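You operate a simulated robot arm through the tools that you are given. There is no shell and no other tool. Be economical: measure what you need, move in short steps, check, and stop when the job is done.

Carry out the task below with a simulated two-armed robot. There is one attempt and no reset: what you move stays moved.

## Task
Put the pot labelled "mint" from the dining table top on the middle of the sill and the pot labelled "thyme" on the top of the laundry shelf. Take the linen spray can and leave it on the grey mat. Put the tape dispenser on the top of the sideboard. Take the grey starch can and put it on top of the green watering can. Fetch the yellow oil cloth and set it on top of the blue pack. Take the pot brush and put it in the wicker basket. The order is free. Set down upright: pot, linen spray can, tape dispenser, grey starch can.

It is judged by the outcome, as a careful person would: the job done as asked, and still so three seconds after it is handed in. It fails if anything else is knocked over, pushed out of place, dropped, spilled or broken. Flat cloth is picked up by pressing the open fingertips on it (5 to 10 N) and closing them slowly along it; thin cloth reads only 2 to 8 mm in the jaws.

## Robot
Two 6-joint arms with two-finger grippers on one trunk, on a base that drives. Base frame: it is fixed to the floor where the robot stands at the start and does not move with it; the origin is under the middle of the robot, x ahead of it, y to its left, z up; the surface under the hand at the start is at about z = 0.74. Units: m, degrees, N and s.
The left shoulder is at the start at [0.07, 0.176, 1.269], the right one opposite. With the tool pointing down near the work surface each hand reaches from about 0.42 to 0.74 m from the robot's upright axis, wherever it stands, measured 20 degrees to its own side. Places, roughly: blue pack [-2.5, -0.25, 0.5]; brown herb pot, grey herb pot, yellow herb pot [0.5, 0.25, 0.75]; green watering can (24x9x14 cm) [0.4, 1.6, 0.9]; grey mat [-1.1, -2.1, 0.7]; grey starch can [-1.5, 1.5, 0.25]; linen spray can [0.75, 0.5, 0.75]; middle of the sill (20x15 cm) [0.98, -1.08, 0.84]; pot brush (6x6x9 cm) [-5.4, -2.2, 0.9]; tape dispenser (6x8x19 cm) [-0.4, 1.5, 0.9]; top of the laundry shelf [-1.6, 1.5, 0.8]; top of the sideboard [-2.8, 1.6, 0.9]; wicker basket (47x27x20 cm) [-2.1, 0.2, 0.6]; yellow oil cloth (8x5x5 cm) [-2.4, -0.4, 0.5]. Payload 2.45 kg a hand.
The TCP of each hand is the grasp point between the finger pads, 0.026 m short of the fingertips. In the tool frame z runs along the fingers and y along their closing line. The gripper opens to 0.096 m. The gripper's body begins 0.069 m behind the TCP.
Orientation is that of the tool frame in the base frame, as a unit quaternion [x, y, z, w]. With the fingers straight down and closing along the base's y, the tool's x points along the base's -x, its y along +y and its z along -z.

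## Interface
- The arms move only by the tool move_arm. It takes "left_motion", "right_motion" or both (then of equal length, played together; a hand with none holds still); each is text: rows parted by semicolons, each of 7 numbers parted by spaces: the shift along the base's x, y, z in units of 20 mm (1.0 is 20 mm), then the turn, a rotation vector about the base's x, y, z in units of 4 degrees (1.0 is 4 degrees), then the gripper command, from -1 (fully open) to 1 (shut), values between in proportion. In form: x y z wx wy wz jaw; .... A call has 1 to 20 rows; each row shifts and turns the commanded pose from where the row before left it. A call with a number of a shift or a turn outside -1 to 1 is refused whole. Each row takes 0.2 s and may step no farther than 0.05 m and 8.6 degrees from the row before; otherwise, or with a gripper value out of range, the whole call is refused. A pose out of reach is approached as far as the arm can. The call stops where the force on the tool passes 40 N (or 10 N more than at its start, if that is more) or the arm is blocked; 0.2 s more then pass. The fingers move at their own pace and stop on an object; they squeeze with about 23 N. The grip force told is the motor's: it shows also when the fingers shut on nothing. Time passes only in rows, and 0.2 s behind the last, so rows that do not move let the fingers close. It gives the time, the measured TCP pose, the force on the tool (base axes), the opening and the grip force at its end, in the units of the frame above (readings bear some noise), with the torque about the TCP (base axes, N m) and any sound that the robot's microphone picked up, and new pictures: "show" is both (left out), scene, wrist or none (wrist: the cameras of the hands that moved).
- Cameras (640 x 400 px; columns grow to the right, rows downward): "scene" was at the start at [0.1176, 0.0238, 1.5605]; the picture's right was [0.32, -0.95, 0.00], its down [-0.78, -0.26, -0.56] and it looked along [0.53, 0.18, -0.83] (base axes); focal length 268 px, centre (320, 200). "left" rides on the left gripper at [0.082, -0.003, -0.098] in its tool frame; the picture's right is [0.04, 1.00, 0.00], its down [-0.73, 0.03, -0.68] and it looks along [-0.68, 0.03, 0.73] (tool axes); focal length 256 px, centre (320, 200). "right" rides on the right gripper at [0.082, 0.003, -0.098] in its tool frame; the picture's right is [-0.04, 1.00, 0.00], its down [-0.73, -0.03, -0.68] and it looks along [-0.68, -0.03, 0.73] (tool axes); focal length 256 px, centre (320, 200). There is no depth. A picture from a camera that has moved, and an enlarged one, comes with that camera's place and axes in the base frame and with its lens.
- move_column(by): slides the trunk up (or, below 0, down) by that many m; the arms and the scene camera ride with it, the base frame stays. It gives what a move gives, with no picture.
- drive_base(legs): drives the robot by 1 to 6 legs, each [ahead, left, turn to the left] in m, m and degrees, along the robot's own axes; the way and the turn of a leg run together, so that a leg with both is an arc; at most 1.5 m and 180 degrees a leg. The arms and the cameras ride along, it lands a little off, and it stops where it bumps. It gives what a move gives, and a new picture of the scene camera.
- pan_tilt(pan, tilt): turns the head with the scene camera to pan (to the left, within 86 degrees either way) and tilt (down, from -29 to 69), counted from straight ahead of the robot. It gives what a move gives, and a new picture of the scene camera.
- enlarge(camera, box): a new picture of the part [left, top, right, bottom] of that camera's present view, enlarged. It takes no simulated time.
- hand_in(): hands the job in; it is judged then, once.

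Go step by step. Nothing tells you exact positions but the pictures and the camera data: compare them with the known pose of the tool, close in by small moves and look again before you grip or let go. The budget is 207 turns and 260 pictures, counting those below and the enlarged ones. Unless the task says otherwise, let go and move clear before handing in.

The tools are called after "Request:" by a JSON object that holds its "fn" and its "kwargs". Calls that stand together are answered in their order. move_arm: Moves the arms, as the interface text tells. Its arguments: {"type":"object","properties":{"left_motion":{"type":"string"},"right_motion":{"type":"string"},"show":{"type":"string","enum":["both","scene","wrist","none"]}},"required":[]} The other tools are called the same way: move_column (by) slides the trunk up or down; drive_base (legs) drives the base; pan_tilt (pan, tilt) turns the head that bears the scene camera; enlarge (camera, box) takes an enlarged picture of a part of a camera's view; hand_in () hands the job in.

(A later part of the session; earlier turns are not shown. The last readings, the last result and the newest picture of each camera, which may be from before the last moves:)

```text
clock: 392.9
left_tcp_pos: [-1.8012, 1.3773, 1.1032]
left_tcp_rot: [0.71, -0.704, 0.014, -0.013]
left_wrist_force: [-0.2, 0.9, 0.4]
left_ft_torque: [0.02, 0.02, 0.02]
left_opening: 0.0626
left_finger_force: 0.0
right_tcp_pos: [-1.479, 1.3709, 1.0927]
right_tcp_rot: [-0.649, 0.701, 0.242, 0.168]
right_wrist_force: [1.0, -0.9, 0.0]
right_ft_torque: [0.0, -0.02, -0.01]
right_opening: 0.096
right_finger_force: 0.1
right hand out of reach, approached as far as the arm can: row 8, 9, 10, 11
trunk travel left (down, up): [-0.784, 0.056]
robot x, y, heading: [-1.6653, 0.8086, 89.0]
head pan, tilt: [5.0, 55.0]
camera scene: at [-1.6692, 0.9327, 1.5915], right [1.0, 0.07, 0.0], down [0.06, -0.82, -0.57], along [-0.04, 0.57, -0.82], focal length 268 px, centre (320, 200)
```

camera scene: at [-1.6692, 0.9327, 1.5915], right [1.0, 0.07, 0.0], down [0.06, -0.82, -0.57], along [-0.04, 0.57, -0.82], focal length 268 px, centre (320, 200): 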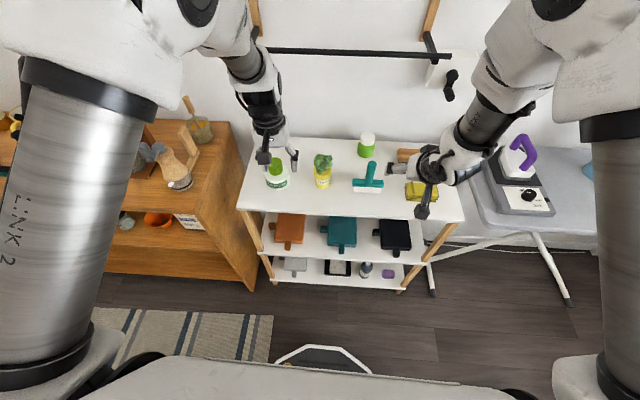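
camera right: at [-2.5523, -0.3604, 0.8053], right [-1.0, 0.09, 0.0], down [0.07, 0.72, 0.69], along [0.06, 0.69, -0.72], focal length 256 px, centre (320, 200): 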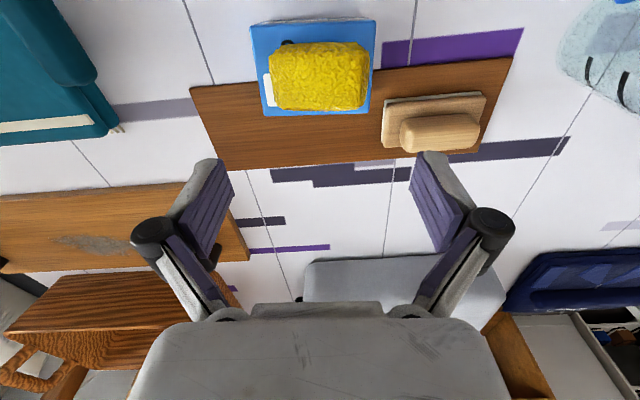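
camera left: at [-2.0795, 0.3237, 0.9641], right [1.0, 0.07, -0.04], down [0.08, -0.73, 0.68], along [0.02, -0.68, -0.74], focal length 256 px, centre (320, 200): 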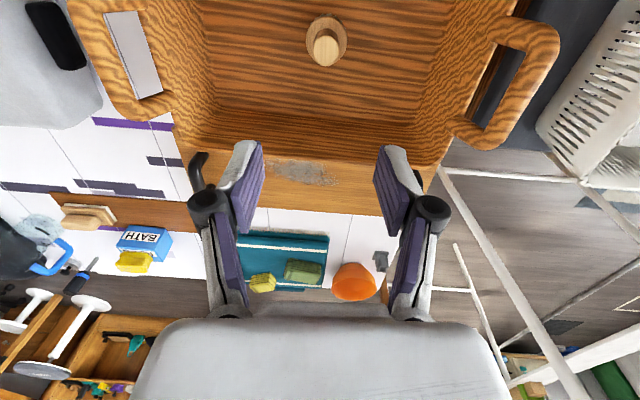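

I fix the 7° roll of the right hand and pull the left hand in and aside, then back the base by 3 cm.

Request:
{"fn": "move_arm", "kwargs": {"left_motion": "-.9 -.85 0 0 0 0 -.3;-.9 -.85 0 0 0 0 -.3;-.9 -.85 0 0 0 0 -.3;-.9 -.85 0 0 0 0 -.3;-.9 -.85 0 0 0 0 -.3;-.9 -.85 0 0 0 0 -.3", "right_motion": "0 0 0 0 -.58 0 -1;0 0 0 0 -.58 0 -1;0 0 0 0 -.58 0 -1;0 0 0 0 0 0 -1;0 0 0 0 0 0 -1;0 0 0 0 0 0 -1", "show": "none"}}

Request:
{"fn": "drive_base", "kwargs": {"legs": [[-0.028, 0, 1]]}}

Request:
{"fn": "move_column", "kwargs": {"by": -0.36}}

Request:
{"fn": "move_arm", "kwargs": {"right_motion": "0 0 0 0 0 0 -1", "show": "both"}}

```text
clock: 394.3
left_tcp_pos: [-1.913, 1.2732, 1.1043]
left_tcp_rot: [0.71, -0.704, 0.014, -0.014]
left_wrist_force: [-0.5, -1.5, 1.3]
left_ft_torque: [0.0, 0.0, -0.01]
left_opening: 0.0623
left_finger_force: 0.1
right_tcp_pos: [-1.4804, 1.3694, 1.0958]
right_tcp_rot: [-0.66, 0.693, 0.204, 0.205]
right_wrist_force: [-1.6, 0.5, 0.4]
right_ft_torque: [0.02, -0.02, 0.0]
right_opening: 0.096
right_finger_force: 0.1
right hand out of reach, approached as far as the arm can: row 3
trunk travel left (down, up): [-0.784, 0.056]
robot x, y, heading: [-1.6629, 0.8105, 88.8]
head pan, tilt: [5.0, 55.0]
```

```text
clock: 395.1
left_tcp_pos: [-1.9198, 1.2489, 1.1019]
left_tcp_rot: [0.717, -0.697, 0.016, -0.012]
left_wrist_force: [0.2, -0.6, -0.6]
left_ft_torque: [-0.06, -0.05, -0.01]
left_opening: 0.0622
left_finger_force: 0.1
right_tcp_pos: [-1.4901, 1.3523, 1.0937]
right_tcp_rot: [-0.666, 0.689, 0.205, 0.201]
right_wrist_force: [0.0, 1.0, -0.8]
right_ft_torque: [-0.05, -0.01, 0.02]
right_opening: 0.0958
right_finger_force: 0.0
trunk travel left (down, up): [-0.784, 0.056]
robot x, y, heading: [-1.6696, 0.7818, 89.9]
head pan, tilt: [5.0, 55.0]
camera scene: at [-1.6712, 0.9139, 1.5906], right [1.0, 0.09, 0.0], down [0.07, -0.82, -0.57], along [-0.05, 0.57, -0.82], focal length 268 px, centre (320, 200)
```

scene: 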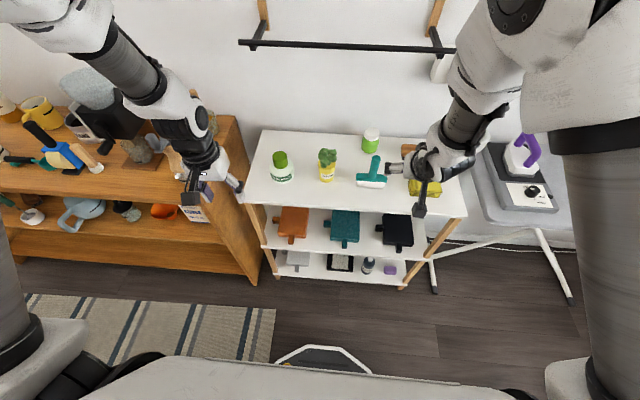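

```text
clock: 398.6
left_tcp_pos: [-1.9203, 1.2425, 0.7433]
left_tcp_rot: [0.716, -0.697, 0.014, -0.013]
left_wrist_force: [0.7, -0.3, -0.3]
left_ft_torque: [0.03, -0.02, 0.01]
left_opening: 0.0624
left_finger_force: 0.0
right_tcp_pos: [-1.4889, 1.3472, 0.7378]
right_tcp_rot: [-0.664, 0.689, 0.207, 0.203]
right_wrist_force: [0.1, 0.8, -0.4]
right_ft_torque: [-0.04, 0.03, -0.03]
right_opening: 0.096
right_finger_force: 0.0
trunk travel left (down, up): [-0.424, 0.416]
robot x, y, heading: [-1.6651, 0.781, 89.9]
head pan, tilt: [5.0, 55.0]
```

```text
clock: 399.1
left_tcp_pos: [-1.9202, 1.2428, 0.7437]
left_tcp_rot: [0.717, -0.696, 0.015, -0.013]
left_wrist_force: [-0.2, -0.3, 0.3]
left_ft_torque: [0.03, 0.02, -0.01]
left_opening: 0.0625
left_finger_force: 0.0
right_tcp_pos: [-1.4898, 1.3477, 0.737]
right_tcp_rot: [-0.665, 0.688, 0.207, 0.203]
right_wrist_force: [-0.5, -1.0, -0.1]
right_ft_torque: [0.0, -0.02, 0.0]
right_opening: 0.0963
right_finger_force: 0.1
trunk travel left (down, up): [-0.424, 0.416]
robot x, y, heading: [-1.6646, 0.7859, 89.8]
head pan, tilt: [5.0, 55.0]
camera scene: at [-1.6724, 0.905, 1.2315], right [1.0, 0.09, 0.0], down [0.07, -0.82, -0.57], along [-0.05, 0.57, -0.82], focal length 268 px, centre (320, 200)
camera right: at [-1.4968, 1.2249, 0.7734], right [-1.0, 0.06, 0.04], down [0.05, 0.23, 0.97], along [0.05, 0.97, -0.24], focal length 256 px, centre (320, 200)
```

scene: 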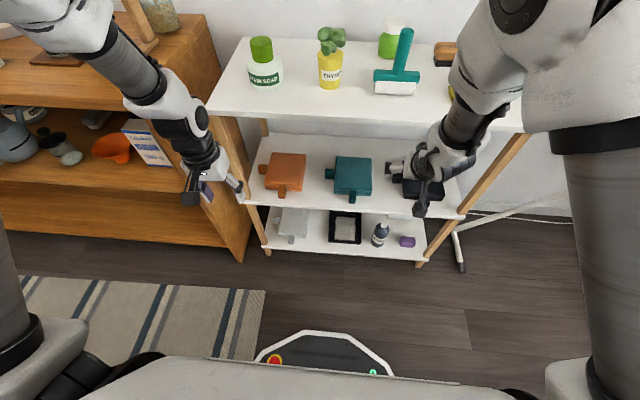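
right: 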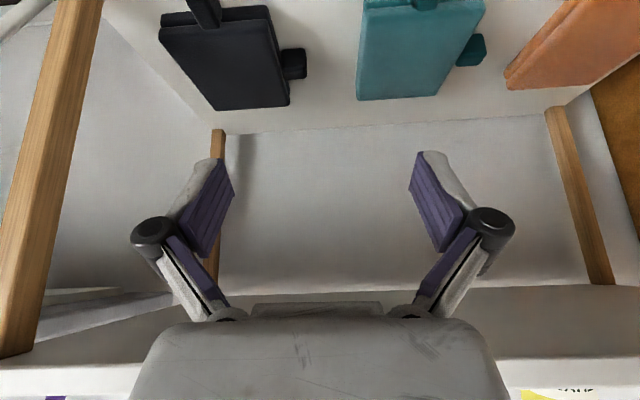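

Clear so far. I lower further.

Request:
{"fn": "move_column", "kwargs": {"by": -0.36}}

Request:
{"fn": "move_arm", "kwargs": {"right_motion": "0 0 0 0 0 0 -1", "show": "both"}}

```text
clock: 402.6
left_tcp_pos: [-1.9202, 1.2422, 0.3842]
left_tcp_rot: [0.717, -0.696, 0.014, -0.014]
left_wrist_force: [-0.5, 0.3, 1.1]
left_ft_torque: [0.04, -0.01, 0.01]
left_opening: 0.0625
left_finger_force: 0.0
right_tcp_pos: [-1.4907, 1.3477, 0.3777]
right_tcp_rot: [-0.664, 0.689, 0.208, 0.203]
right_wrist_force: [-0.1, -0.6, 0.2]
right_ft_torque: [0.0, 0.0, 0.02]
right_opening: 0.0959
right_finger_force: 0.0
trunk travel left (down, up): [-0.064, 0.776]
robot x, y, heading: [-1.6641, 0.7872, 89.6]
head pan, tilt: [5.0, 55.0]
```

```text
clock: 402.9
left_tcp_pos: [-1.9203, 1.2432, 0.3844]
left_tcp_rot: [0.716, -0.697, 0.014, -0.013]
left_wrist_force: [-0.5, -0.3, 0.5]
left_ft_torque: [0.04, 0.02, 0.01]
left_opening: 0.0625
left_finger_force: 0.1
right_tcp_pos: [-1.4894, 1.347, 0.3778]
right_tcp_rot: [-0.664, 0.689, 0.207, 0.202]
right_wrist_force: [0.4, -0.6, -0.5]
right_ft_torque: [-0.01, -0.03, -0.01]
right_opening: 0.0959
right_finger_force: 0.1
trunk travel left (down, up): [-0.064, 0.776]
robot x, y, heading: [-1.6654, 0.7829, 89.9]
head pan, tilt: [5.0, 55.0]
camera scene: at [-1.6724, 0.9049, 0.8715], right [1.0, 0.09, 0.0], down [0.07, -0.82, -0.57], along [-0.05, 0.57, -0.82], focal length 268 px, centre (320, 200)
camera right: at [-1.4967, 1.2248, 0.4135], right [-1.0, 0.06, 0.04], down [0.05, 0.23, 0.97], along [0.05, 0.97, -0.24], focal length 256 px, centre (320, 200)
```

scene: 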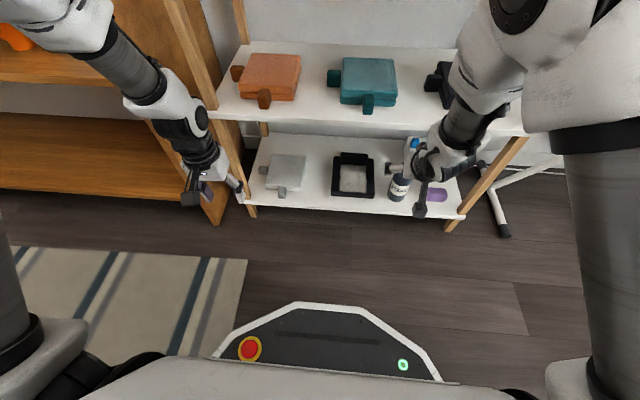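
right: 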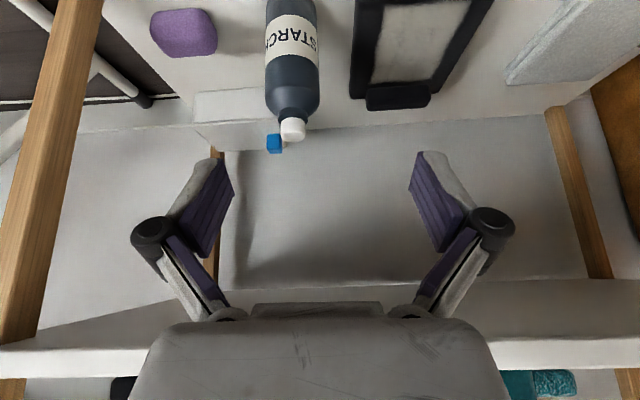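

The bottle axis is at about [-1.464, 1.437], grip height z≈0.235; the approach along the tool axis is clear. I go halfway.

Request:
{"fn": "move_arm", "kwargs": {"right_motion": ".2 .5 -.78 0 0 0 -1;.2 .5 -.78 0 0 0 -1;.2 .5 -.78 0 0 0 -1;.2 .5 -.78 0 0 0 -1;.2 .5 -.78 0 0 0 -1", "show": "both"}}

```text
clock: 404.1
left_tcp_pos: [-1.9202, 1.2421, 0.384]
left_tcp_rot: [0.717, -0.697, 0.014, -0.013]
left_wrist_force: [0.4, 0.3, 0.0]
left_ft_torque: [-0.04, 0.0, -0.03]
left_opening: 0.0622
left_finger_force: 0.0
right_tcp_pos: [-1.5076, 1.4014, 0.3507]
right_tcp_rot: [-0.668, 0.688, 0.206, 0.196]
right_wrist_force: [0.1, -0.4, 0.1]
right_ft_torque: [0.02, 0.03, 0.0]
right_opening: 0.0958
right_finger_force: 0.0
right hand out of reach, approached as far as the arm can: row 1, 2, 3, 4, 5
trunk travel left (down, up): [-0.064, 0.776]
robot x, y, heading: [-1.6651, 0.7803, 89.8]
head pan, tilt: [5.0, 55.0]
camera scene: at [-1.6723, 0.905, 0.8714], right [1.0, 0.09, 0.0], down [0.07, -0.82, -0.57], along [-0.05, 0.57, -0.82], focal length 268 px, centre (320, 200)
camera right: at [-1.5134, 1.2808, 0.3888], right [-1.0, 0.06, 0.04], down [0.06, 0.24, 0.97], along [0.04, 0.97, -0.25], focal length 256 px, centre (320, 200)
```

scene: 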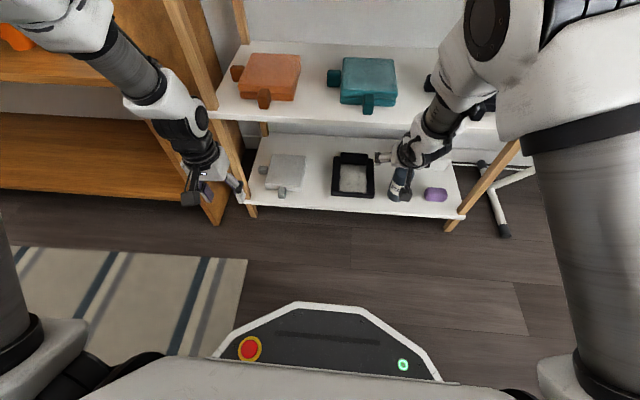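
right: 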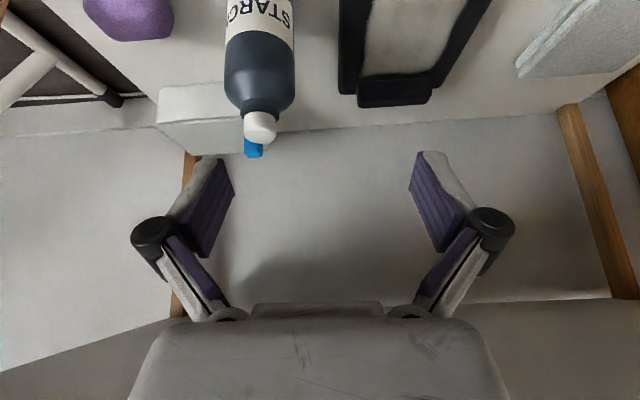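

The arm is too folded at this low trunk height; more trunk height will unfold it. I pull back out in front of the shelf, raise the trunk 0.35 m and reach down from there.

Request:
{"fn": "move_arm", "kwargs": {"right_motion": ".2 -.55 .2 0 0 0 -1;.2 -.55 .2 0 0 0 -1;.2 -.55 .2 0 0 0 -1;.2 -.55 .2 0 0 0 -1;.2 -.55 .2 0 0 0 -1", "show": "none"}}

```text
clock: 405.4
left_tcp_pos: [-1.9192, 1.2426, 0.3833]
left_tcp_rot: [0.717, -0.697, 0.014, -0.013]
left_wrist_force: [0.6, 0.6, -1.5]
left_ft_torque: [-0.03, 0.01, 0.0]
left_opening: 0.0626
left_finger_force: 0.0
right_tcp_pos: [-1.4907, 1.3482, 0.376]
right_tcp_rot: [-0.666, 0.688, 0.206, 0.201]
right_wrist_force: [0.4, 0.1, 0.3]
right_ft_torque: [0.03, 0.02, 0.0]
right_opening: 0.096
right_finger_force: 0.1
right hand out of reach, approached as far as the arm can: row 1
trunk travel left (down, up): [-0.064, 0.776]
robot x, y, heading: [-1.6644, 0.7803, 90.1]
head pan, tilt: [5.0, 55.0]
```

Request:
{"fn": "move_column", "kwargs": {"by": 0.35}}

Request:
{"fn": "move_arm", "kwargs": {"right_motion": ".1 0 -1 0 0 0 -1;.1 0 -1 0 0 0 -1;.1 0 -1 0 0 0 -1;.1 0 -1 0 0 0 -1;.1 0 -1 0 0 0 -1;.1 0 -1 0 0 0 -1;.1 0 -1 0 0 0 -1;.1 0 -1 0 0 0 -1;.1 0 -1 0 0 0 -1;.1 0 -1 0 0 0 -1;.1 0 -1 0 0 0 -1;0 0 -1 0 0 0 -1;0 0 -1 0 0 0 -1;0 0 -1 0 0 0 -1;0 0 -1 0 0 0 -1;0 0 -1 0 0 0 -1", "show": "both"}}

```text
clock: 408.8
left_tcp_pos: [-1.9197, 1.2433, 0.7347]
left_tcp_rot: [0.717, -0.697, 0.014, -0.014]
left_wrist_force: [-0.1, 0.5, -1.0]
left_ft_torque: [0.03, 0.02, 0.0]
left_opening: 0.0621
left_finger_force: 0.2
right_tcp_pos: [-1.4907, 1.3479, 0.7251]
right_tcp_rot: [-0.666, 0.688, 0.206, 0.2]
right_wrist_force: [-0.3, -0.2, 0.0]
right_ft_torque: [0.0, 0.03, 0.03]
right_opening: 0.096
right_finger_force: 0.0
trunk travel left (down, up): [-0.414, 0.426]
robot x, y, heading: [-1.6634, 0.7846, 89.7]
head pan, tilt: [5.0, 55.0]
```

```text
clock: 412.2
left_tcp_pos: [-1.92, 1.2435, 0.7351]
left_tcp_rot: [0.716, -0.697, 0.014, -0.013]
left_wrist_force: [0.1, 0.1, -0.1]
left_ft_torque: [0.0, -0.02, -0.01]
left_opening: 0.0626
left_finger_force: 0.0
right_tcp_pos: [-1.5326, 1.3967, 0.6743]
right_tcp_rot: [-0.656, 0.701, 0.211, 0.184]
right_wrist_force: [-0.2, -0.6, -0.1]
right_ft_torque: [-0.02, 0.03, 0.0]
right_opening: 0.0961
right_finger_force: 0.0
right hand out of reach, approached as far as the arm can: row 1, 2, 3, 4, 5, 6, 7, 8, 9, 10, 11, 12, 13, 14, 15, 16
trunk travel left (down, up): [-0.414, 0.426]
robot x, y, heading: [-1.6646, 0.7808, 89.8]
head pan, tilt: [5.0, 55.0]
camera scene: at [-1.6724, 0.9052, 1.2214], right [1.0, 0.09, 0.0], down [0.07, -0.82, -0.57], along [-0.05, 0.57, -0.82], focal length 268 px, centre (320, 200)
camera right: at [-1.5398, 1.2756, 0.7141], right [-0.99, 0.08, 0.08], down [0.09, 0.25, 0.96], along [0.06, 0.96, -0.26], focal length 256 px, centre (320, 200)
```

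scene: 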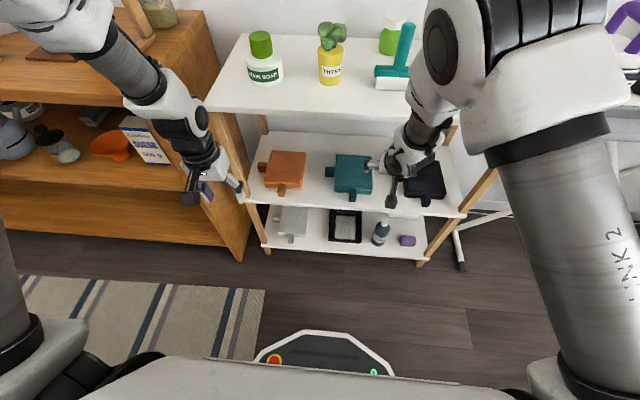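
right: 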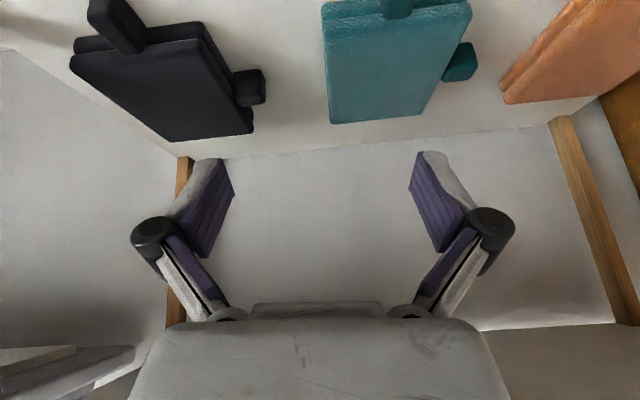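

A forward-tilted hand needs a stretched arm. New plan: stand farther off to the right at about [-0.99, 0.69], heading 109°, and use the left arm extended. First I untilt, rise and move there.

Request:
{"fn": "move_arm", "kwargs": {"right_motion": ".3 -.3 .2 -.95 0 0 -.5;.3 -.3 .2 -.95 0 0 -.5;.3 -.3 .2 -.95 0 0 -.5;.3 -.3 .2 -.95 0 0 -.5;.3 -.3 .2 -.95 0 0 -.5;.3 -.3 .2 -.95 0 0 -.5;.3 -.3 .2 -.95 0 0 -.5;.3 -.3 .2 -.95 0 0 -.5;.3 -.3 .2 -.9 0 0 -.5", "show": "none"}}

Request:
{"fn": "move_column", "kwargs": {"by": 0.36}}

Request:
{"fn": "drive_base", "kwargs": {"legs": [[0, -0.76, 0], [-0.33, 0, 0], [0, 0, 19]]}}

```text
clock: 414.2
left_tcp_pos: [-1.9204, 1.243, 0.7336]
left_tcp_rot: [0.716, -0.697, 0.015, -0.013]
left_wrist_force: [0.6, -0.5, 0.2]
left_ft_torque: [0.01, 0.0, 0.03]
left_opening: 0.0622
left_finger_force: 0.0
right_tcp_pos: [-1.5267, 1.3615, 0.6936]
right_tcp_rot: [-0.694, 0.712, 0.097, 0.053]
right_wrist_force: [0.5, 0.0, 0.3]
right_ft_torque: [0.0, 0.02, 0.01]
right_opening: 0.0722
right_finger_force: 0.0
right hand out of reach, approached as far as the arm can: row 2, 3, 4, 5, 6, 7
trunk travel left (down, up): [-0.414, 0.426]
robot x, y, heading: [-1.666, 0.7812, 89.9]
head pan, tilt: [5.0, 55.0]
```

```text
clock: 417.7
left_tcp_pos: [-1.9211, 1.2432, 1.0949]
left_tcp_rot: [0.717, -0.697, 0.014, -0.013]
left_wrist_force: [0.8, 0.6, -0.2]
left_ft_torque: [0.01, 0.03, 0.02]
left_opening: 0.0624
left_finger_force: 0.1
right_tcp_pos: [-1.5258, 1.3615, 1.0543]
right_tcp_rot: [-0.693, 0.712, 0.098, 0.053]
right_wrist_force: [-0.1, 0.0, 0.1]
right_ft_torque: [0.02, -0.02, -0.01]
right_opening: 0.072
right_finger_force: 0.1
trunk travel left (down, up): [-0.774, 0.066]
robot x, y, heading: [-1.6673, 0.7833, 90.3]
head pan, tilt: [5.0, 55.0]
```

```text
clock: 424.6
left_tcp_pos: [-1.3063, 0.7996, 1.0945]
left_tcp_rot: [0.828, -0.56, 0.012, -0.015]
left_wrist_force: [0.3, 0.1, -0.4]
left_ft_torque: [0.0, 0.03, 0.0]
left_opening: 0.0625
left_finger_force: 0.0
right_tcp_pos: [-0.9787, 1.0485, 1.0518]
right_tcp_rot: [0.808, -0.579, -0.106, -0.034]
right_wrist_force: [-0.3, -0.9, 0.1]
right_ft_torque: [-0.02, 0.04, -0.03]
right_opening: 0.0719
right_finger_force: 0.0
trunk travel left (down, up): [-0.774, 0.066]
robot x, y, heading: [-0.9101, 0.4553, 110.2]
head pan, tilt: [5.0, 55.0]
camera scene: at [-0.9573, 0.569, 1.5814], right [0.91, 0.42, 0.0], down [0.35, -0.74, -0.57], along [-0.24, 0.52, -0.82], focal length 268 px, centre (320, 200)
```

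scene: 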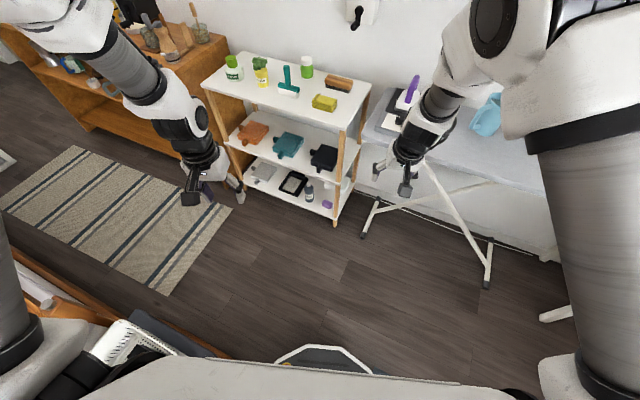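

In open floor now. I stretch the left arm forward while tilting it 45°.

Request:
{"fn": "move_arm", "kwargs": {"left_motion": "-.22 .98 -.28 .528 .194 0 -1;-.22 .98 -.28 .528 .194 0 -1;-.22 .98 -.28 .528 .194 0 -1;-.22 .98 -.28 .528 .194 0 -1;-.22 .98 -.28 .528 .194 0 -1;-.22 .98 -.28 .528 .194 0 -1;-.22 .98 -.28 .528 .194 0 -1;-.22 .98 -.28 .528 .194 0 -1;-.22 .98 -.28 .528 .194 0 -1;-.22 .98 -.28 .528 .194 0 -1;-.22 .98 -.28 .528 .194 0 -1;-.22 .98 -.28 .528 .194 0 -1;-.22 .98 -.28 .528 .194 0 -1;-.22 .98 -.28 .528 .194 0 -1;-.22 .98 -.28 .528 .194 0 -1;-.22 .98 -.28 .528 .194 0 -1;-.22 .98 -.28 .528 .194 0 -1;-.22 .98 -.28 .528 .194 0 -1;-.22 .98 -.28 .528 .194 0 -1;-.22 .98 -.28 .528 .194 0 -1", "show": "none"}}

```text
clock: 428.8
left_tcp_pos: [-1.3972, 1.1942, 0.98]
left_tcp_rot: [0.761, -0.524, -0.3, -0.237]
left_wrist_force: [-1.0, 0.3, -0.3]
left_ft_torque: [-0.02, 0.02, 0.01]
left_opening: 0.0962
left_finger_force: 0.0
right_tcp_pos: [-0.9791, 1.0473, 1.0523]
right_tcp_rot: [0.807, -0.58, -0.105, -0.035]
right_wrist_force: [-0.2, -0.4, 0.1]
right_ft_torque: [-0.02, -0.03, 0.02]
right_opening: 0.0719
right_finger_force: 0.0
trunk travel left (down, up): [-0.774, 0.066]
robot x, y, heading: [-0.9092, 0.4562, 109.8]
head pan, tilt: [5.0, 55.0]
```

Reached 45° with no trouble. I add 10° more and lower the trunk.

Request:
{"fn": "move_arm", "kwargs": {"left_motion": "0 0 0 .47 .17 0 -1;0 0 0 .47 .17 0 -1;0 0 0 .47 .17 0 -1;0 0 0 .47 .17 0 -1;0 0 0 .47 .17 0 -1", "show": "none"}}

Request:
{"fn": "move_column", "kwargs": {"by": -0.37}}

Request:
{"fn": "move_column", "kwargs": {"by": -0.36}}

Request:
{"fn": "pan_tilt", "kwargs": {"pan": 15, "tilt": 35}}

Request:
{"fn": "enlarge", "kwargs": {"camera": "left", "box": [0, 0, 640, 400]}}

```text
clock: 430.0
left_tcp_pos: [-1.3957, 1.191, 0.9799]
left_tcp_rot: [0.729, -0.505, -0.365, -0.283]
left_wrist_force: [-0.1, 0.7, 0.6]
left_ft_torque: [-0.01, 0.01, 0.02]
left_opening: 0.0958
left_finger_force: 0.1
right_tcp_pos: [-0.9786, 1.0464, 1.0515]
right_tcp_rot: [0.808, -0.579, -0.105, -0.035]
right_wrist_force: [0.5, -0.7, -0.2]
right_ft_torque: [0.01, -0.01, -0.02]
right_opening: 0.0721
right_finger_force: 0.1
trunk travel left (down, up): [-0.774, 0.066]
robot x, y, heading: [-0.9106, 0.4523, 110.2]
head pan, tilt: [5.0, 55.0]
```

```text
clock: 433.6
left_tcp_pos: [-1.395, 1.1925, 0.6122]
left_tcp_rot: [0.729, -0.505, -0.366, -0.283]
left_wrist_force: [0.6, 0.3, -0.7]
left_ft_torque: [-0.02, 0.0, -0.03]
left_opening: 0.0961
left_finger_force: 0.0
right_tcp_pos: [-0.9779, 1.048, 0.6831]
right_tcp_rot: [0.807, -0.579, -0.107, -0.035]
right_wrist_force: [-0.3, -0.1, 0.4]
right_ft_torque: [0.01, 0.01, -0.02]
right_opening: 0.0722
right_finger_force: 0.0
trunk travel left (down, up): [-0.404, 0.436]
robot x, y, heading: [-0.9099, 0.4526, 110.3]
head pan, tilt: [5.0, 55.0]
```

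```text
clock: 437.1
left_tcp_pos: [-1.3952, 1.1916, 0.2518]
left_tcp_rot: [0.729, -0.505, -0.365, -0.283]
left_wrist_force: [0.1, 0.3, 0.6]
left_ft_torque: [0.0, 0.0, 0.0]
left_opening: 0.0961
left_finger_force: 0.0
right_tcp_pos: [-0.9777, 1.0463, 0.3233]
right_tcp_rot: [0.808, -0.579, -0.106, -0.035]
right_wrist_force: [-0.2, -0.1, 0.2]
right_ft_torque: [-0.01, 0.04, 0.01]
right_opening: 0.0721
right_finger_force: 0.0
trunk travel left (down, up): [-0.044, 0.796]
robot x, y, heading: [-0.9133, 0.4591, 109.9]
head pan, tilt: [5.0, 55.0]
```

```text
clock: 437.9
left_tcp_pos: [-1.3955, 1.1911, 0.2515]
left_tcp_rot: [0.73, -0.505, -0.364, -0.282]
left_wrist_force: [1.1, 0.2, -0.8]
left_ft_torque: [0.01, 0.02, 0.02]
left_opening: 0.0958
left_finger_force: 0.0
right_tcp_pos: [-0.9775, 1.0473, 0.322]
right_tcp_rot: [0.808, -0.579, -0.106, -0.035]
right_wrist_force: [-0.7, -0.1, 0.4]
right_ft_torque: [0.03, -0.01, 0.01]
right_opening: 0.0721
right_finger_force: 0.1
trunk travel left (down, up): [-0.044, 0.796]
robot x, y, heading: [-0.9096, 0.4557, 110.0]
head pan, tilt: [15.0, 35.0]
camera scene: at [-0.978, 0.5747, 0.8796], right [0.82, 0.57, 0.0], down [0.33, -0.47, -0.82], along [-0.47, 0.67, -0.57], focal length 268 px, centre (320, 200)
```

scene: 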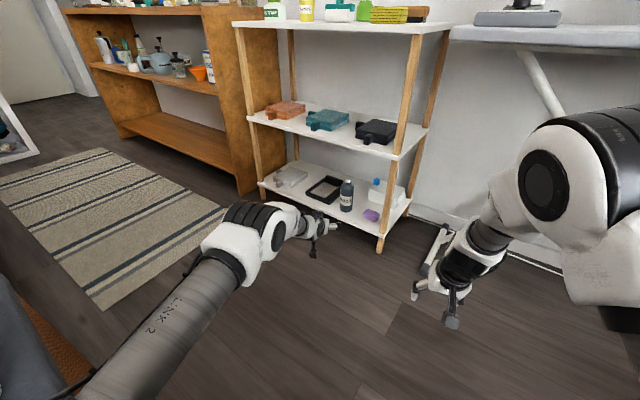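

```text
1.00 times, centred on (320, 200) of left (not enlarged: the box is as wide or as high as the picture)
camera zoom: at [-1.3493, 1.0732, 0.2414], right [-0.93, -0.35, -0.08], down [-0.02, -0.15, 0.99], along [-0.36, 0.92, 0.13], focal length 256 px, centre (320, 200)
```

zoom: 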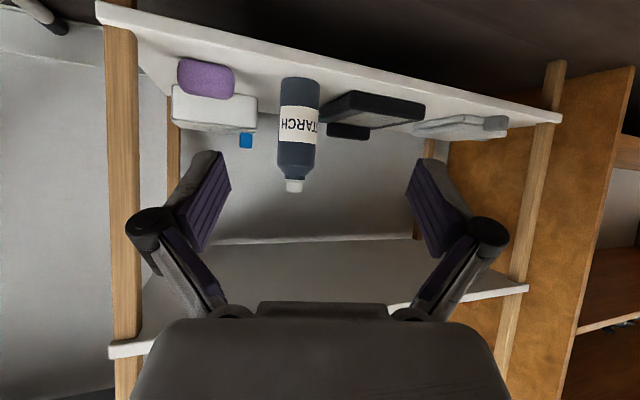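

A perfect view: the bottle axis is at about [-1.459, 1.458], z 0.135–0.28. I shift 3 cm right, 4 cm lower, narrow the jaws a bit, then drive straight in.

Request:
{"fn": "move_arm", "kwargs": {"left_motion": ".5 .18 -.6 0 0 0 -.65;.5 .18 -.6 0 0 0 -.65;.5 .18 -.6 0 0 0 -.65;0 0 0 0 0 0 -.65", "show": "none"}}

Request:
{"fn": "drive_base", "kwargs": {"legs": [[0.15, 0, 0]]}}

Request:
{"fn": "enlarge", "kwargs": {"camera": "left", "box": [0, 0, 640, 400]}}

```text
clock: 438.9
left_tcp_pos: [-1.3646, 1.2016, 0.2161]
left_tcp_rot: [0.729, -0.504, -0.366, -0.283]
left_wrist_force: [-1.0, -0.3, 0.1]
left_ft_torque: [-0.02, 0.01, -0.02]
left_opening: 0.0792
left_finger_force: 0.1
right_tcp_pos: [-0.9783, 1.0473, 0.3231]
right_tcp_rot: [0.808, -0.579, -0.105, -0.035]
right_wrist_force: [0.2, -0.1, -0.7]
right_ft_torque: [-0.01, 0.01, -0.01]
right_opening: 0.072
right_finger_force: 0.0
trunk travel left (down, up): [-0.044, 0.796]
robot x, y, heading: [-0.9111, 0.4545, 110.2]
head pan, tilt: [15.0, 35.0]
```

```text
clock: 440.3
left_tcp_pos: [-1.4209, 1.3437, 0.2153]
left_tcp_rot: [0.73, -0.504, -0.365, -0.282]
left_wrist_force: [-0.7, 0.3, 0.8]
left_ft_torque: [0.03, 0.04, 0.02]
left_opening: 0.0792
left_finger_force: 0.1
right_tcp_pos: [-1.0334, 1.1906, 0.3234]
right_tcp_rot: [0.809, -0.578, -0.105, -0.035]
right_wrist_force: [0.0, 0.3, 0.1]
right_ft_torque: [0.0, 0.03, -0.01]
right_opening: 0.0719
right_finger_force: 0.1
trunk travel left (down, up): [-0.044, 0.796]
robot x, y, heading: [-0.9612, 0.5976, 110.4]
head pan, tilt: [15.0, 35.0]
camera scene: at [-1.0314, 0.7181, 0.8797], right [0.82, 0.58, 0.0], down [0.33, -0.47, -0.82], along [-0.47, 0.67, -0.57], focal length 268 px, centre (320, 200)
```

scene: 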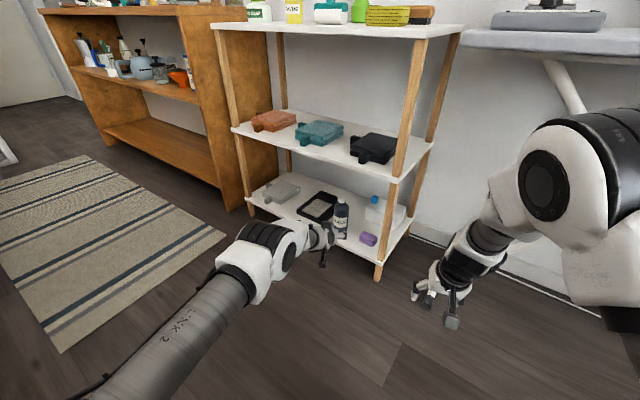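

```text
1.00 times, centred on (320, 200) of left (not enlarged: the box is as wide or as high as the picture)
camera zoom: at [-1.3743, 1.2253, 0.2055], right [-0.93, -0.35, -0.08], down [-0.02, -0.15, 0.99], along [-0.36, 0.92, 0.13], focal length 256 px, centre (320, 200)
```

zoom: 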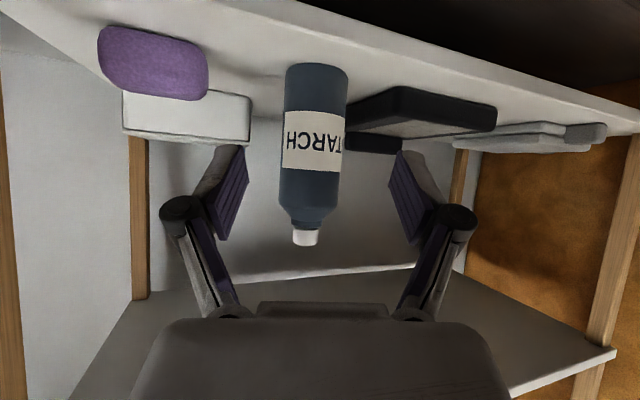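

Centred. I drive 0.10 m further in.

Request:
{"fn": "drive_base", "kwargs": {"legs": [[0.1, 0, 0]]}}

Request:
{"fn": "enlarge", "kwargs": {"camera": "left", "box": [0, 0, 640, 400]}}

```text
clock: 441.4
left_tcp_pos: [-1.4567, 1.4347, 0.2155]
left_tcp_rot: [0.731, -0.502, -0.366, -0.281]
left_wrist_force: [0.0, -0.4, 0.5]
left_ft_torque: [0.01, -0.01, -0.01]
left_opening: 0.0794
left_finger_force: 0.0
right_tcp_pos: [-1.0697, 1.2838, 0.3233]
right_tcp_rot: [0.81, -0.576, -0.106, -0.034]
right_wrist_force: [-0.4, 0.1, -0.1]
right_ft_torque: [0.01, 0.0, 0.01]
right_opening: 0.0722
right_finger_force: 0.0
trunk travel left (down, up): [-0.044, 0.796]
robot x, y, heading: [-0.9986, 0.6925, 110.5]
head pan, tilt: [15.0, 35.0]
camera scene: at [-1.066, 0.8105, 0.8797], right [0.81, 0.58, 0.0], down [0.33, -0.47, -0.82], along [-0.47, 0.67, -0.57], focal length 268 px, centre (320, 200)
```

scene: 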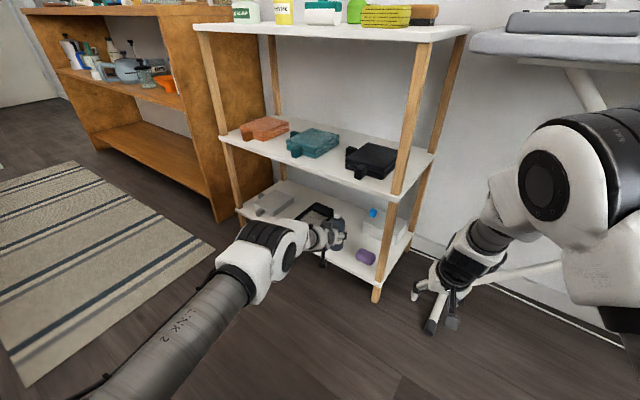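

```text
1.00 times, centred on (320, 200) of left (not enlarged: the box is as wide or as high as the picture)
camera zoom: at [-1.41, 1.3169, 0.2054], right [-0.93, -0.36, -0.08], down [-0.02, -0.15, 0.99], along [-0.36, 0.92, 0.13], focal length 256 px, centre (320, 200)
```

zoom: 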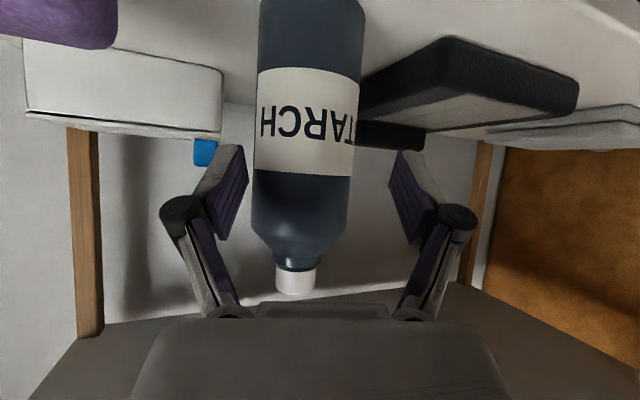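

Almost there. Small arm correction: 15 mm in, 7 mm right, 8 mm down, then close.

Request:
{"fn": "move_arm", "kwargs": {"left_motion": ".08 .4 -.2 0 0 0 -.65;0 .42 -.2 0 0 0 -.65;0 0 0 0 0 0 0;0 0 0 0 0 0 .5;0 0 0 0 0 0 1;0 0 0 0 0 0 1", "show": "wrist"}}

```text
clock: 442.8
left_tcp_pos: [-1.4555, 1.4463, 0.2112]
left_tcp_rot: [0.732, -0.501, -0.368, -0.279]
left_wrist_force: [0.9, 2.2, 2.9]
left_ft_torque: [0.18, 0.02, -0.09]
left_opening: 0.0591
left_finger_force: 22.8
left hand out of reach, approached as far as the arm can: row 2
right_tcp_pos: [-1.0684, 1.2822, 0.3235]
right_tcp_rot: [0.81, -0.576, -0.108, -0.035]
right_wrist_force: [0.1, 0.3, 0.6]
right_ft_torque: [-0.03, 0.01, 0.04]
right_opening: 0.0721
right_finger_force: 0.1
trunk travel left (down, up): [-0.044, 0.796]
robot x, y, heading: [-0.9968, 0.6914, 110.3]
head pan, tilt: [15.0, 35.0]
camera left: at [-1.4086, 1.3283, 0.2004], right [-0.93, -0.36, -0.07], down [-0.02, -0.15, 0.99], along [-0.37, 0.92, 0.13], focal length 256 px, centre (320, 200)
```

left: 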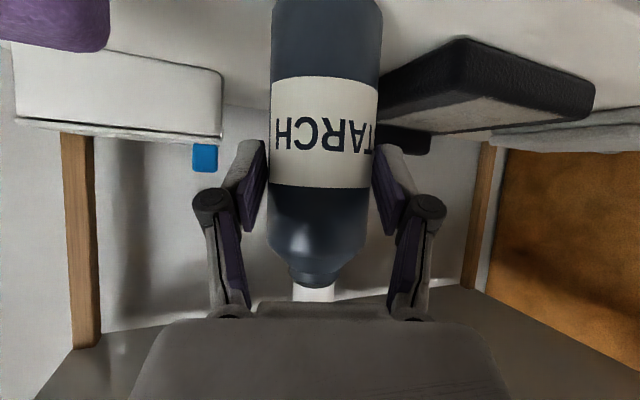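

Gripped (59 mm). I lift with the trunk 4 cm, then back straight out.

Request:
{"fn": "move_column", "kwargs": {"by": 0.04}}

Request:
{"fn": "enlarge", "kwargs": {"camera": "left", "box": [0, 0, 640, 400]}}

```text
clock: 443.7
left_tcp_pos: [-1.4558, 1.4453, 0.2492]
left_tcp_rot: [0.732, -0.502, -0.366, -0.279]
left_wrist_force: [-0.9, 0.1, -2.3]
left_ft_torque: [-0.05, -0.01, 0.01]
left_opening: 0.0592
left_finger_force: 23.5
right_tcp_pos: [-1.0707, 1.2831, 0.3626]
right_tcp_rot: [0.81, -0.576, -0.107, -0.035]
right_wrist_force: [-1.1, 0.2, -0.5]
right_ft_torque: [0.01, -0.01, 0.0]
right_opening: 0.0721
right_finger_force: 0.1
trunk travel left (down, up): [-0.084, 0.756]
robot x, y, heading: [-0.9961, 0.6919, 110.2]
head pan, tilt: [15.0, 35.0]
```

```text
1.00 times, centred on (320, 200) of left (not enlarged: the box is as wide or as high as the picture)
camera zoom: at [-1.4089, 1.328, 0.2388], right [-0.93, -0.36, -0.07], down [-0.02, -0.15, 0.99], along [-0.37, 0.92, 0.13], focal length 256 px, centre (320, 200)
```

zoom: 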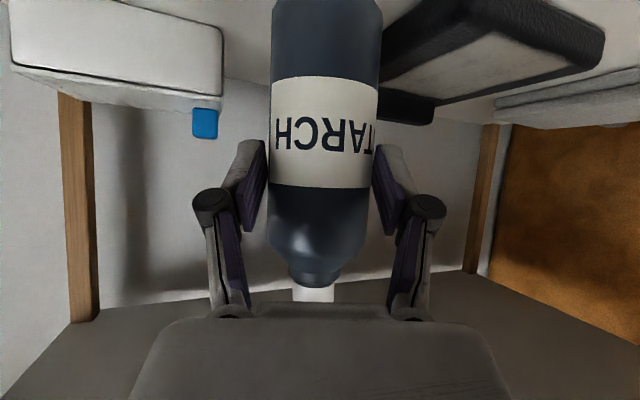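

The starch bottle is lifted. I back out and raise the trunk fully.

Request:
{"fn": "drive_base", "kwargs": {"legs": [[-0.3, 0, 0]]}}

Request:
{"fn": "move_column", "kwargs": {"by": 0.38}}

Request:
{"fn": "move_column", "kwargs": {"by": 0.37}}

Request:
{"fn": "move_arm", "kwargs": {"left_motion": "0 0 .9 0 0 0 1;0 0 .9 0 0 0 1;0 0 .9 0 0 0 1;0 0 .9 0 0 0 1;0 0 .9 0 0 0 1;0 0 .9 0 0 0 1;0 0 .9 0 0 0 1;0 0 .9 0 0 0 1;0 0 .9 0 0 0 1;0 0 .9 0 0 0 1", "show": "wrist"}}

```text
clock: 445.7
left_tcp_pos: [-1.3532, 1.1717, 0.2499]
left_tcp_rot: [0.731, -0.502, -0.367, -0.279]
left_wrist_force: [0.7, 0.2, -3.3]
left_ft_torque: [-0.06, -0.07, 0.02]
left_opening: 0.059
left_finger_force: 23.0
right_tcp_pos: [-0.9677, 1.0085, 0.3624]
right_tcp_rot: [0.809, -0.576, -0.106, -0.035]
right_wrist_force: [-1.1, -0.4, 0.4]
right_ft_torque: [-0.01, 0.01, 0.0]
right_opening: 0.072
right_finger_force: 0.1
trunk travel left (down, up): [-0.084, 0.756]
robot x, y, heading: [-0.8991, 0.4143, 110.4]
head pan, tilt: [15.0, 35.0]
camera scene: at [-0.964, 0.5364, 0.9196], right [0.82, 0.58, 0.0], down [0.33, -0.47, -0.82], along [-0.47, 0.67, -0.57], focal length 268 px, centre (320, 200)
```

scene: 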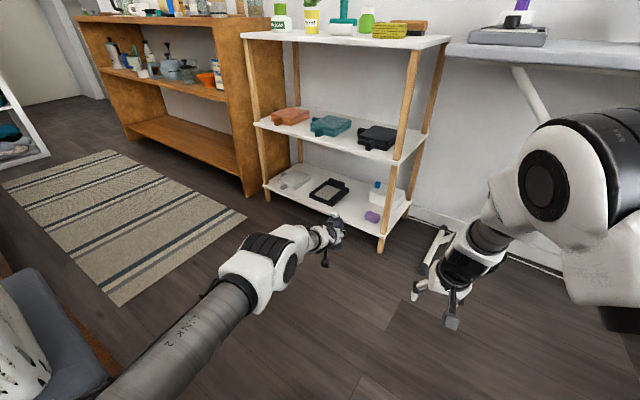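

```text
clock: 449.4
left_tcp_pos: [-1.3534, 1.1716, 0.6294]
left_tcp_rot: [0.732, -0.501, -0.368, -0.279]
left_wrist_force: [-0.9, -0.2, -2.7]
left_ft_torque: [-0.05, -0.01, -0.02]
left_opening: 0.0591
left_finger_force: 23.0
right_tcp_pos: [-0.9656, 1.0088, 0.7426]
right_tcp_rot: [0.809, -0.576, -0.106, -0.034]
right_wrist_force: [0.4, -0.1, -0.8]
right_ft_torque: [-0.03, 0.02, 0.03]
right_opening: 0.072
right_finger_force: 0.1
trunk travel left (down, up): [-0.464, 0.376]
robot x, y, heading: [-0.8986, 0.4163, 110.4]
head pan, tilt: [15.0, 35.0]
```

```text
clock: 452.9
left_tcp_pos: [-1.3541, 1.1728, 0.9986]
left_tcp_rot: [0.732, -0.501, -0.367, -0.279]
left_wrist_force: [-0.3, 0.2, -2.7]
left_ft_torque: [-0.1, -0.01, 0.0]
left_opening: 0.059
left_finger_force: 22.7
right_tcp_pos: [-0.9654, 1.0084, 1.1134]
right_tcp_rot: [0.809, -0.577, -0.106, -0.035]
right_wrist_force: [-0.2, 0.8, -0.1]
right_ft_torque: [0.03, -0.01, 0.0]
right_opening: 0.0722
right_finger_force: 0.0
trunk travel left (down, up): [-0.834, 0.006]
robot x, y, heading: [-0.8914, 0.4145, 110.1]
head pan, tilt: [15.0, 35.0]
```

```text
clock: 455.1
left_tcp_pos: [-1.3527, 1.1722, 1.1803]
left_tcp_rot: [0.732, -0.502, -0.366, -0.279]
left_wrist_force: [-0.6, 0.3, -3.3]
left_ft_torque: [-0.07, 0.01, 0.04]
left_opening: 0.059
left_finger_force: 22.9
right_tcp_pos: [-0.9661, 1.0079, 1.1132]
right_tcp_rot: [0.809, -0.577, -0.106, -0.034]
right_wrist_force: [0.4, 0.3, -0.2]
right_ft_torque: [-0.01, -0.01, -0.01]
right_opening: 0.072
right_finger_force: 0.1
trunk travel left (down, up): [-0.834, 0.006]
robot x, y, heading: [-0.8955, 0.4179, 110.4]
head pan, tilt: [15.0, 35.0]
camera left: at [-1.3059, 1.0548, 1.1705], right [-0.93, -0.36, -0.07], down [-0.02, -0.15, 0.99], along [-0.37, 0.92, 0.13], focal length 256 px, centre (320, 200)
```

left: 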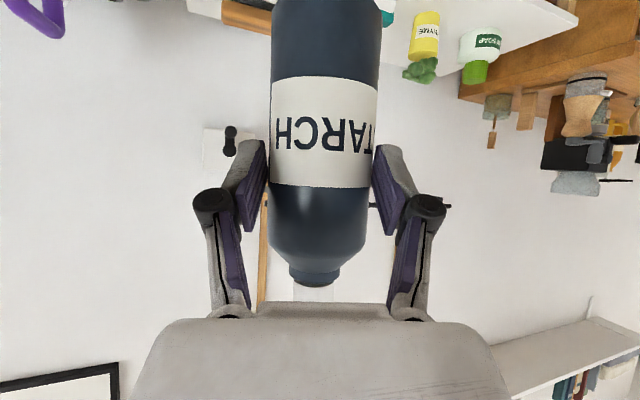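

Bottle secure at z 1.18. I turn to heading 50° and move toward the rack with the watering can.

Request:
{"fn": "drive_base", "kwargs": {"legs": [[0, 0, -60], [0.25, -0.375, 0]]}}

Request:
{"fn": "pan_tilt", "kwargs": {"pan": 0, "tilt": 30}}

```text
clock: 460.5
left_tcp_pos: [-0.0128, 1.1329, 1.181]
left_tcp_rot: [-0.381, 0.802, 0.176, 0.426]
left_wrist_force: [0.6, -0.1, -2.6]
left_ft_torque: [-0.05, 0.07, 0.01]
left_opening: 0.0587
left_finger_force: 22.4
right_tcp_pos: [0.035, 0.7155, 1.1126]
right_tcp_rot: [-0.409, 0.905, 0.074, 0.085]
right_wrist_force: [-0.3, -0.1, -0.7]
right_ft_torque: [-0.06, -0.02, -0.01]
right_opening: 0.0716
right_finger_force: 0.0
trunk travel left (down, up): [-0.834, 0.006]
robot x, y, heading: [-0.4439, 0.3591, 50.0]
head pan, tilt: [15.0, 35.0]
camera scene: at [-0.3749, 0.4801, 1.6697], right [0.91, -0.42, 0.0], down [-0.24, -0.52, -0.82], along [0.35, 0.74, -0.57], focal length 268 px, centre (320, 200)
```

scene: 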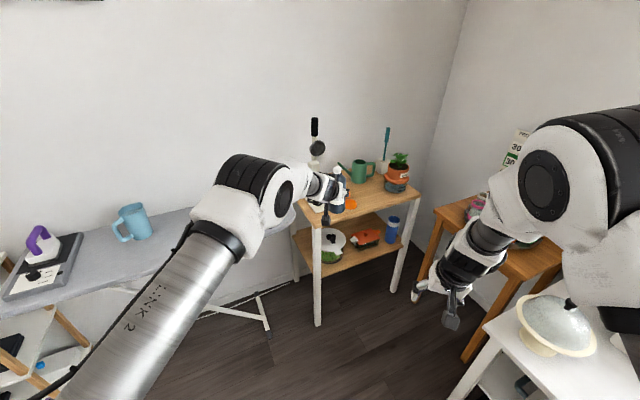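

```text
clock: 461.3
left_tcp_pos: [-0.0119, 1.1329, 1.1802]
left_tcp_rot: [-0.38, 0.802, 0.177, 0.426]
left_wrist_force: [1.3, -0.2, -2.9]
left_ft_torque: [-0.09, 0.06, -0.02]
left_opening: 0.0585
left_finger_force: 23.5
right_tcp_pos: [0.0365, 0.715, 1.112]
right_tcp_rot: [-0.41, 0.905, 0.073, 0.084]
right_wrist_force: [-0.3, 0.0, -0.1]
right_ft_torque: [0.01, -0.02, -0.01]
right_opening: 0.0722
right_finger_force: 0.0
trunk travel left (down, up): [-0.834, 0.006]
robot x, y, heading: [-0.443, 0.3605, 50.2]
head pan, tilt: [0.0, 30.0]
camera scene: at [-0.3515, 0.4694, 1.6773], right [0.77, -0.64, 0.0], down [-0.32, -0.38, -0.87], along [0.55, 0.66, -0.5], focal length 268 px, centre (320, 200)
```

scene: 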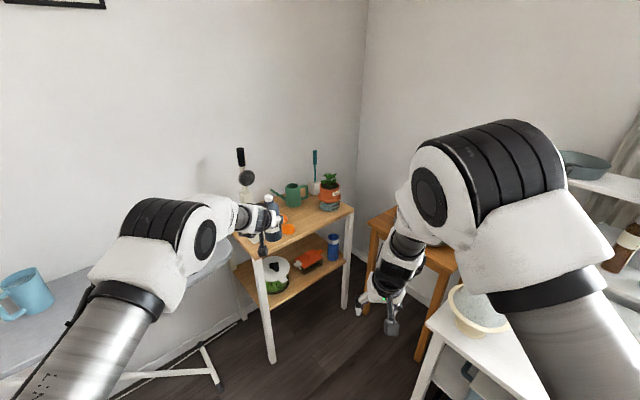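

Request:
{"fn": "enlarge", "kwargs": {"camera": "scene", "box": [225, 140, 365, 240]}}

Request:
{"fn": "enlarge", "kwargs": {"camera": "left", "box": [0, 0, 640, 400]}}

```text
4.00 times, centred on (295, 190) of scene
camera zoom: at [-0.3515, 0.4694, 1.6773], right [0.77, -0.64, 0.0], down [-0.32, -0.38, -0.87], along [0.55, 0.66, -0.5], focal length 1070 px, centre (420, 240)
```

zoom: 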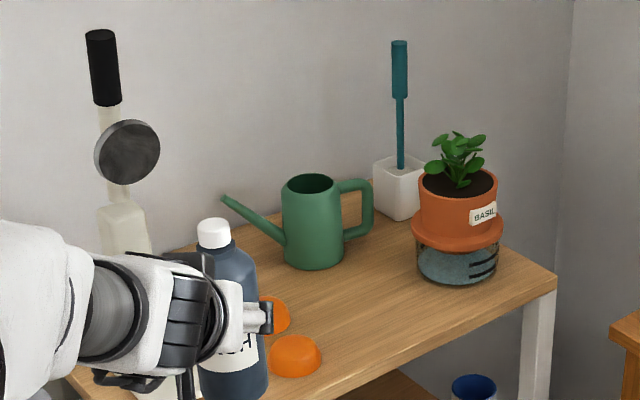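

```text
1.00 times, centred on (320, 200) of left (not enlarged: the box is as wide or as high as the picture)
camera zoom: at [-0.0916, 1.0343, 1.17], right [-0.77, 0.63, -0.07], down [-0.14, -0.06, 0.99], along [0.62, 0.78, 0.13], focal length 256 px, centre (320, 200)
```

zoom: 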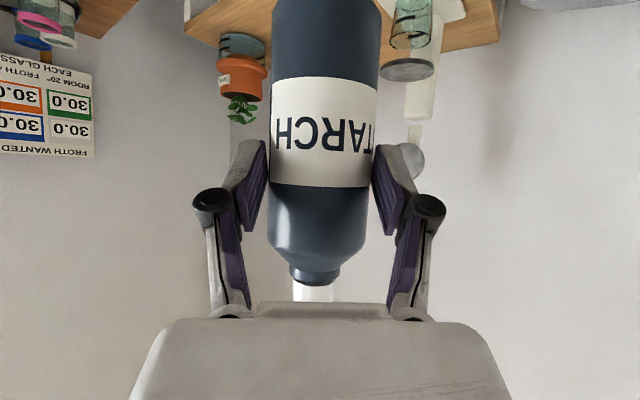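

The watering can's axis is about [0.374, 1.575], rim z≈1.00 — straight ahead 0.59 m. I drive most of the way with the bottle ~10 cm above it.

Request:
{"fn": "drive_base", "kwargs": {"legs": [[0.46, 0, 0]]}}

Request:
{"fn": "enlarge", "kwargs": {"camera": "scene", "box": [160, 130, 400, 280]}}

```text
clock: 464.1
left_tcp_pos: [0.2769, 1.4864, 1.182]
left_tcp_rot: [-0.383, 0.8, 0.178, 0.426]
left_wrist_force: [-0.1, -0.7, -2.8]
left_ft_torque: [-0.07, 0.03, 0.04]
left_opening: 0.0587
left_finger_force: 22.9
right_tcp_pos: [0.3271, 1.0702, 1.1128]
right_tcp_rot: [-0.413, 0.904, 0.075, 0.083]
right_wrist_force: [-0.8, 0.0, -0.5]
right_ft_torque: [0.02, 0.01, -0.01]
right_opening: 0.072
right_finger_force: 0.0
trunk travel left (down, up): [-0.834, 0.006]
robot x, y, heading: [-0.1508, 0.7137, 50.2]
head pan, tilt: [0.0, 30.0]
camera scene: at [-0.0608, 0.8203, 1.6776], right [0.77, -0.64, 0.0], down [-0.32, -0.38, -0.87], along [0.55, 0.67, -0.5], focal length 268 px, centre (320, 200)
```

scene: 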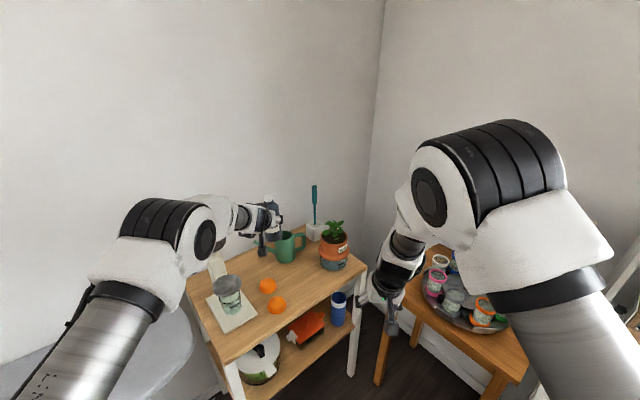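

```text
2.67 times, centred on (280, 205) of scene
camera zoom: at [-0.0608, 0.8203, 1.6776], right [0.77, -0.64, 0.0], down [-0.32, -0.38, -0.87], along [0.55, 0.67, -0.5], focal length 713 px, centre (427, 187)
```

zoom: 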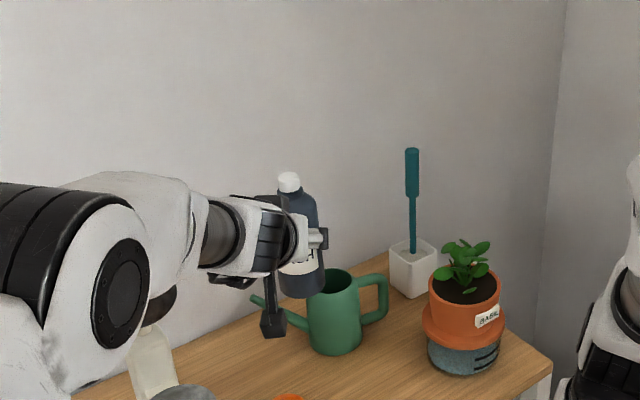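

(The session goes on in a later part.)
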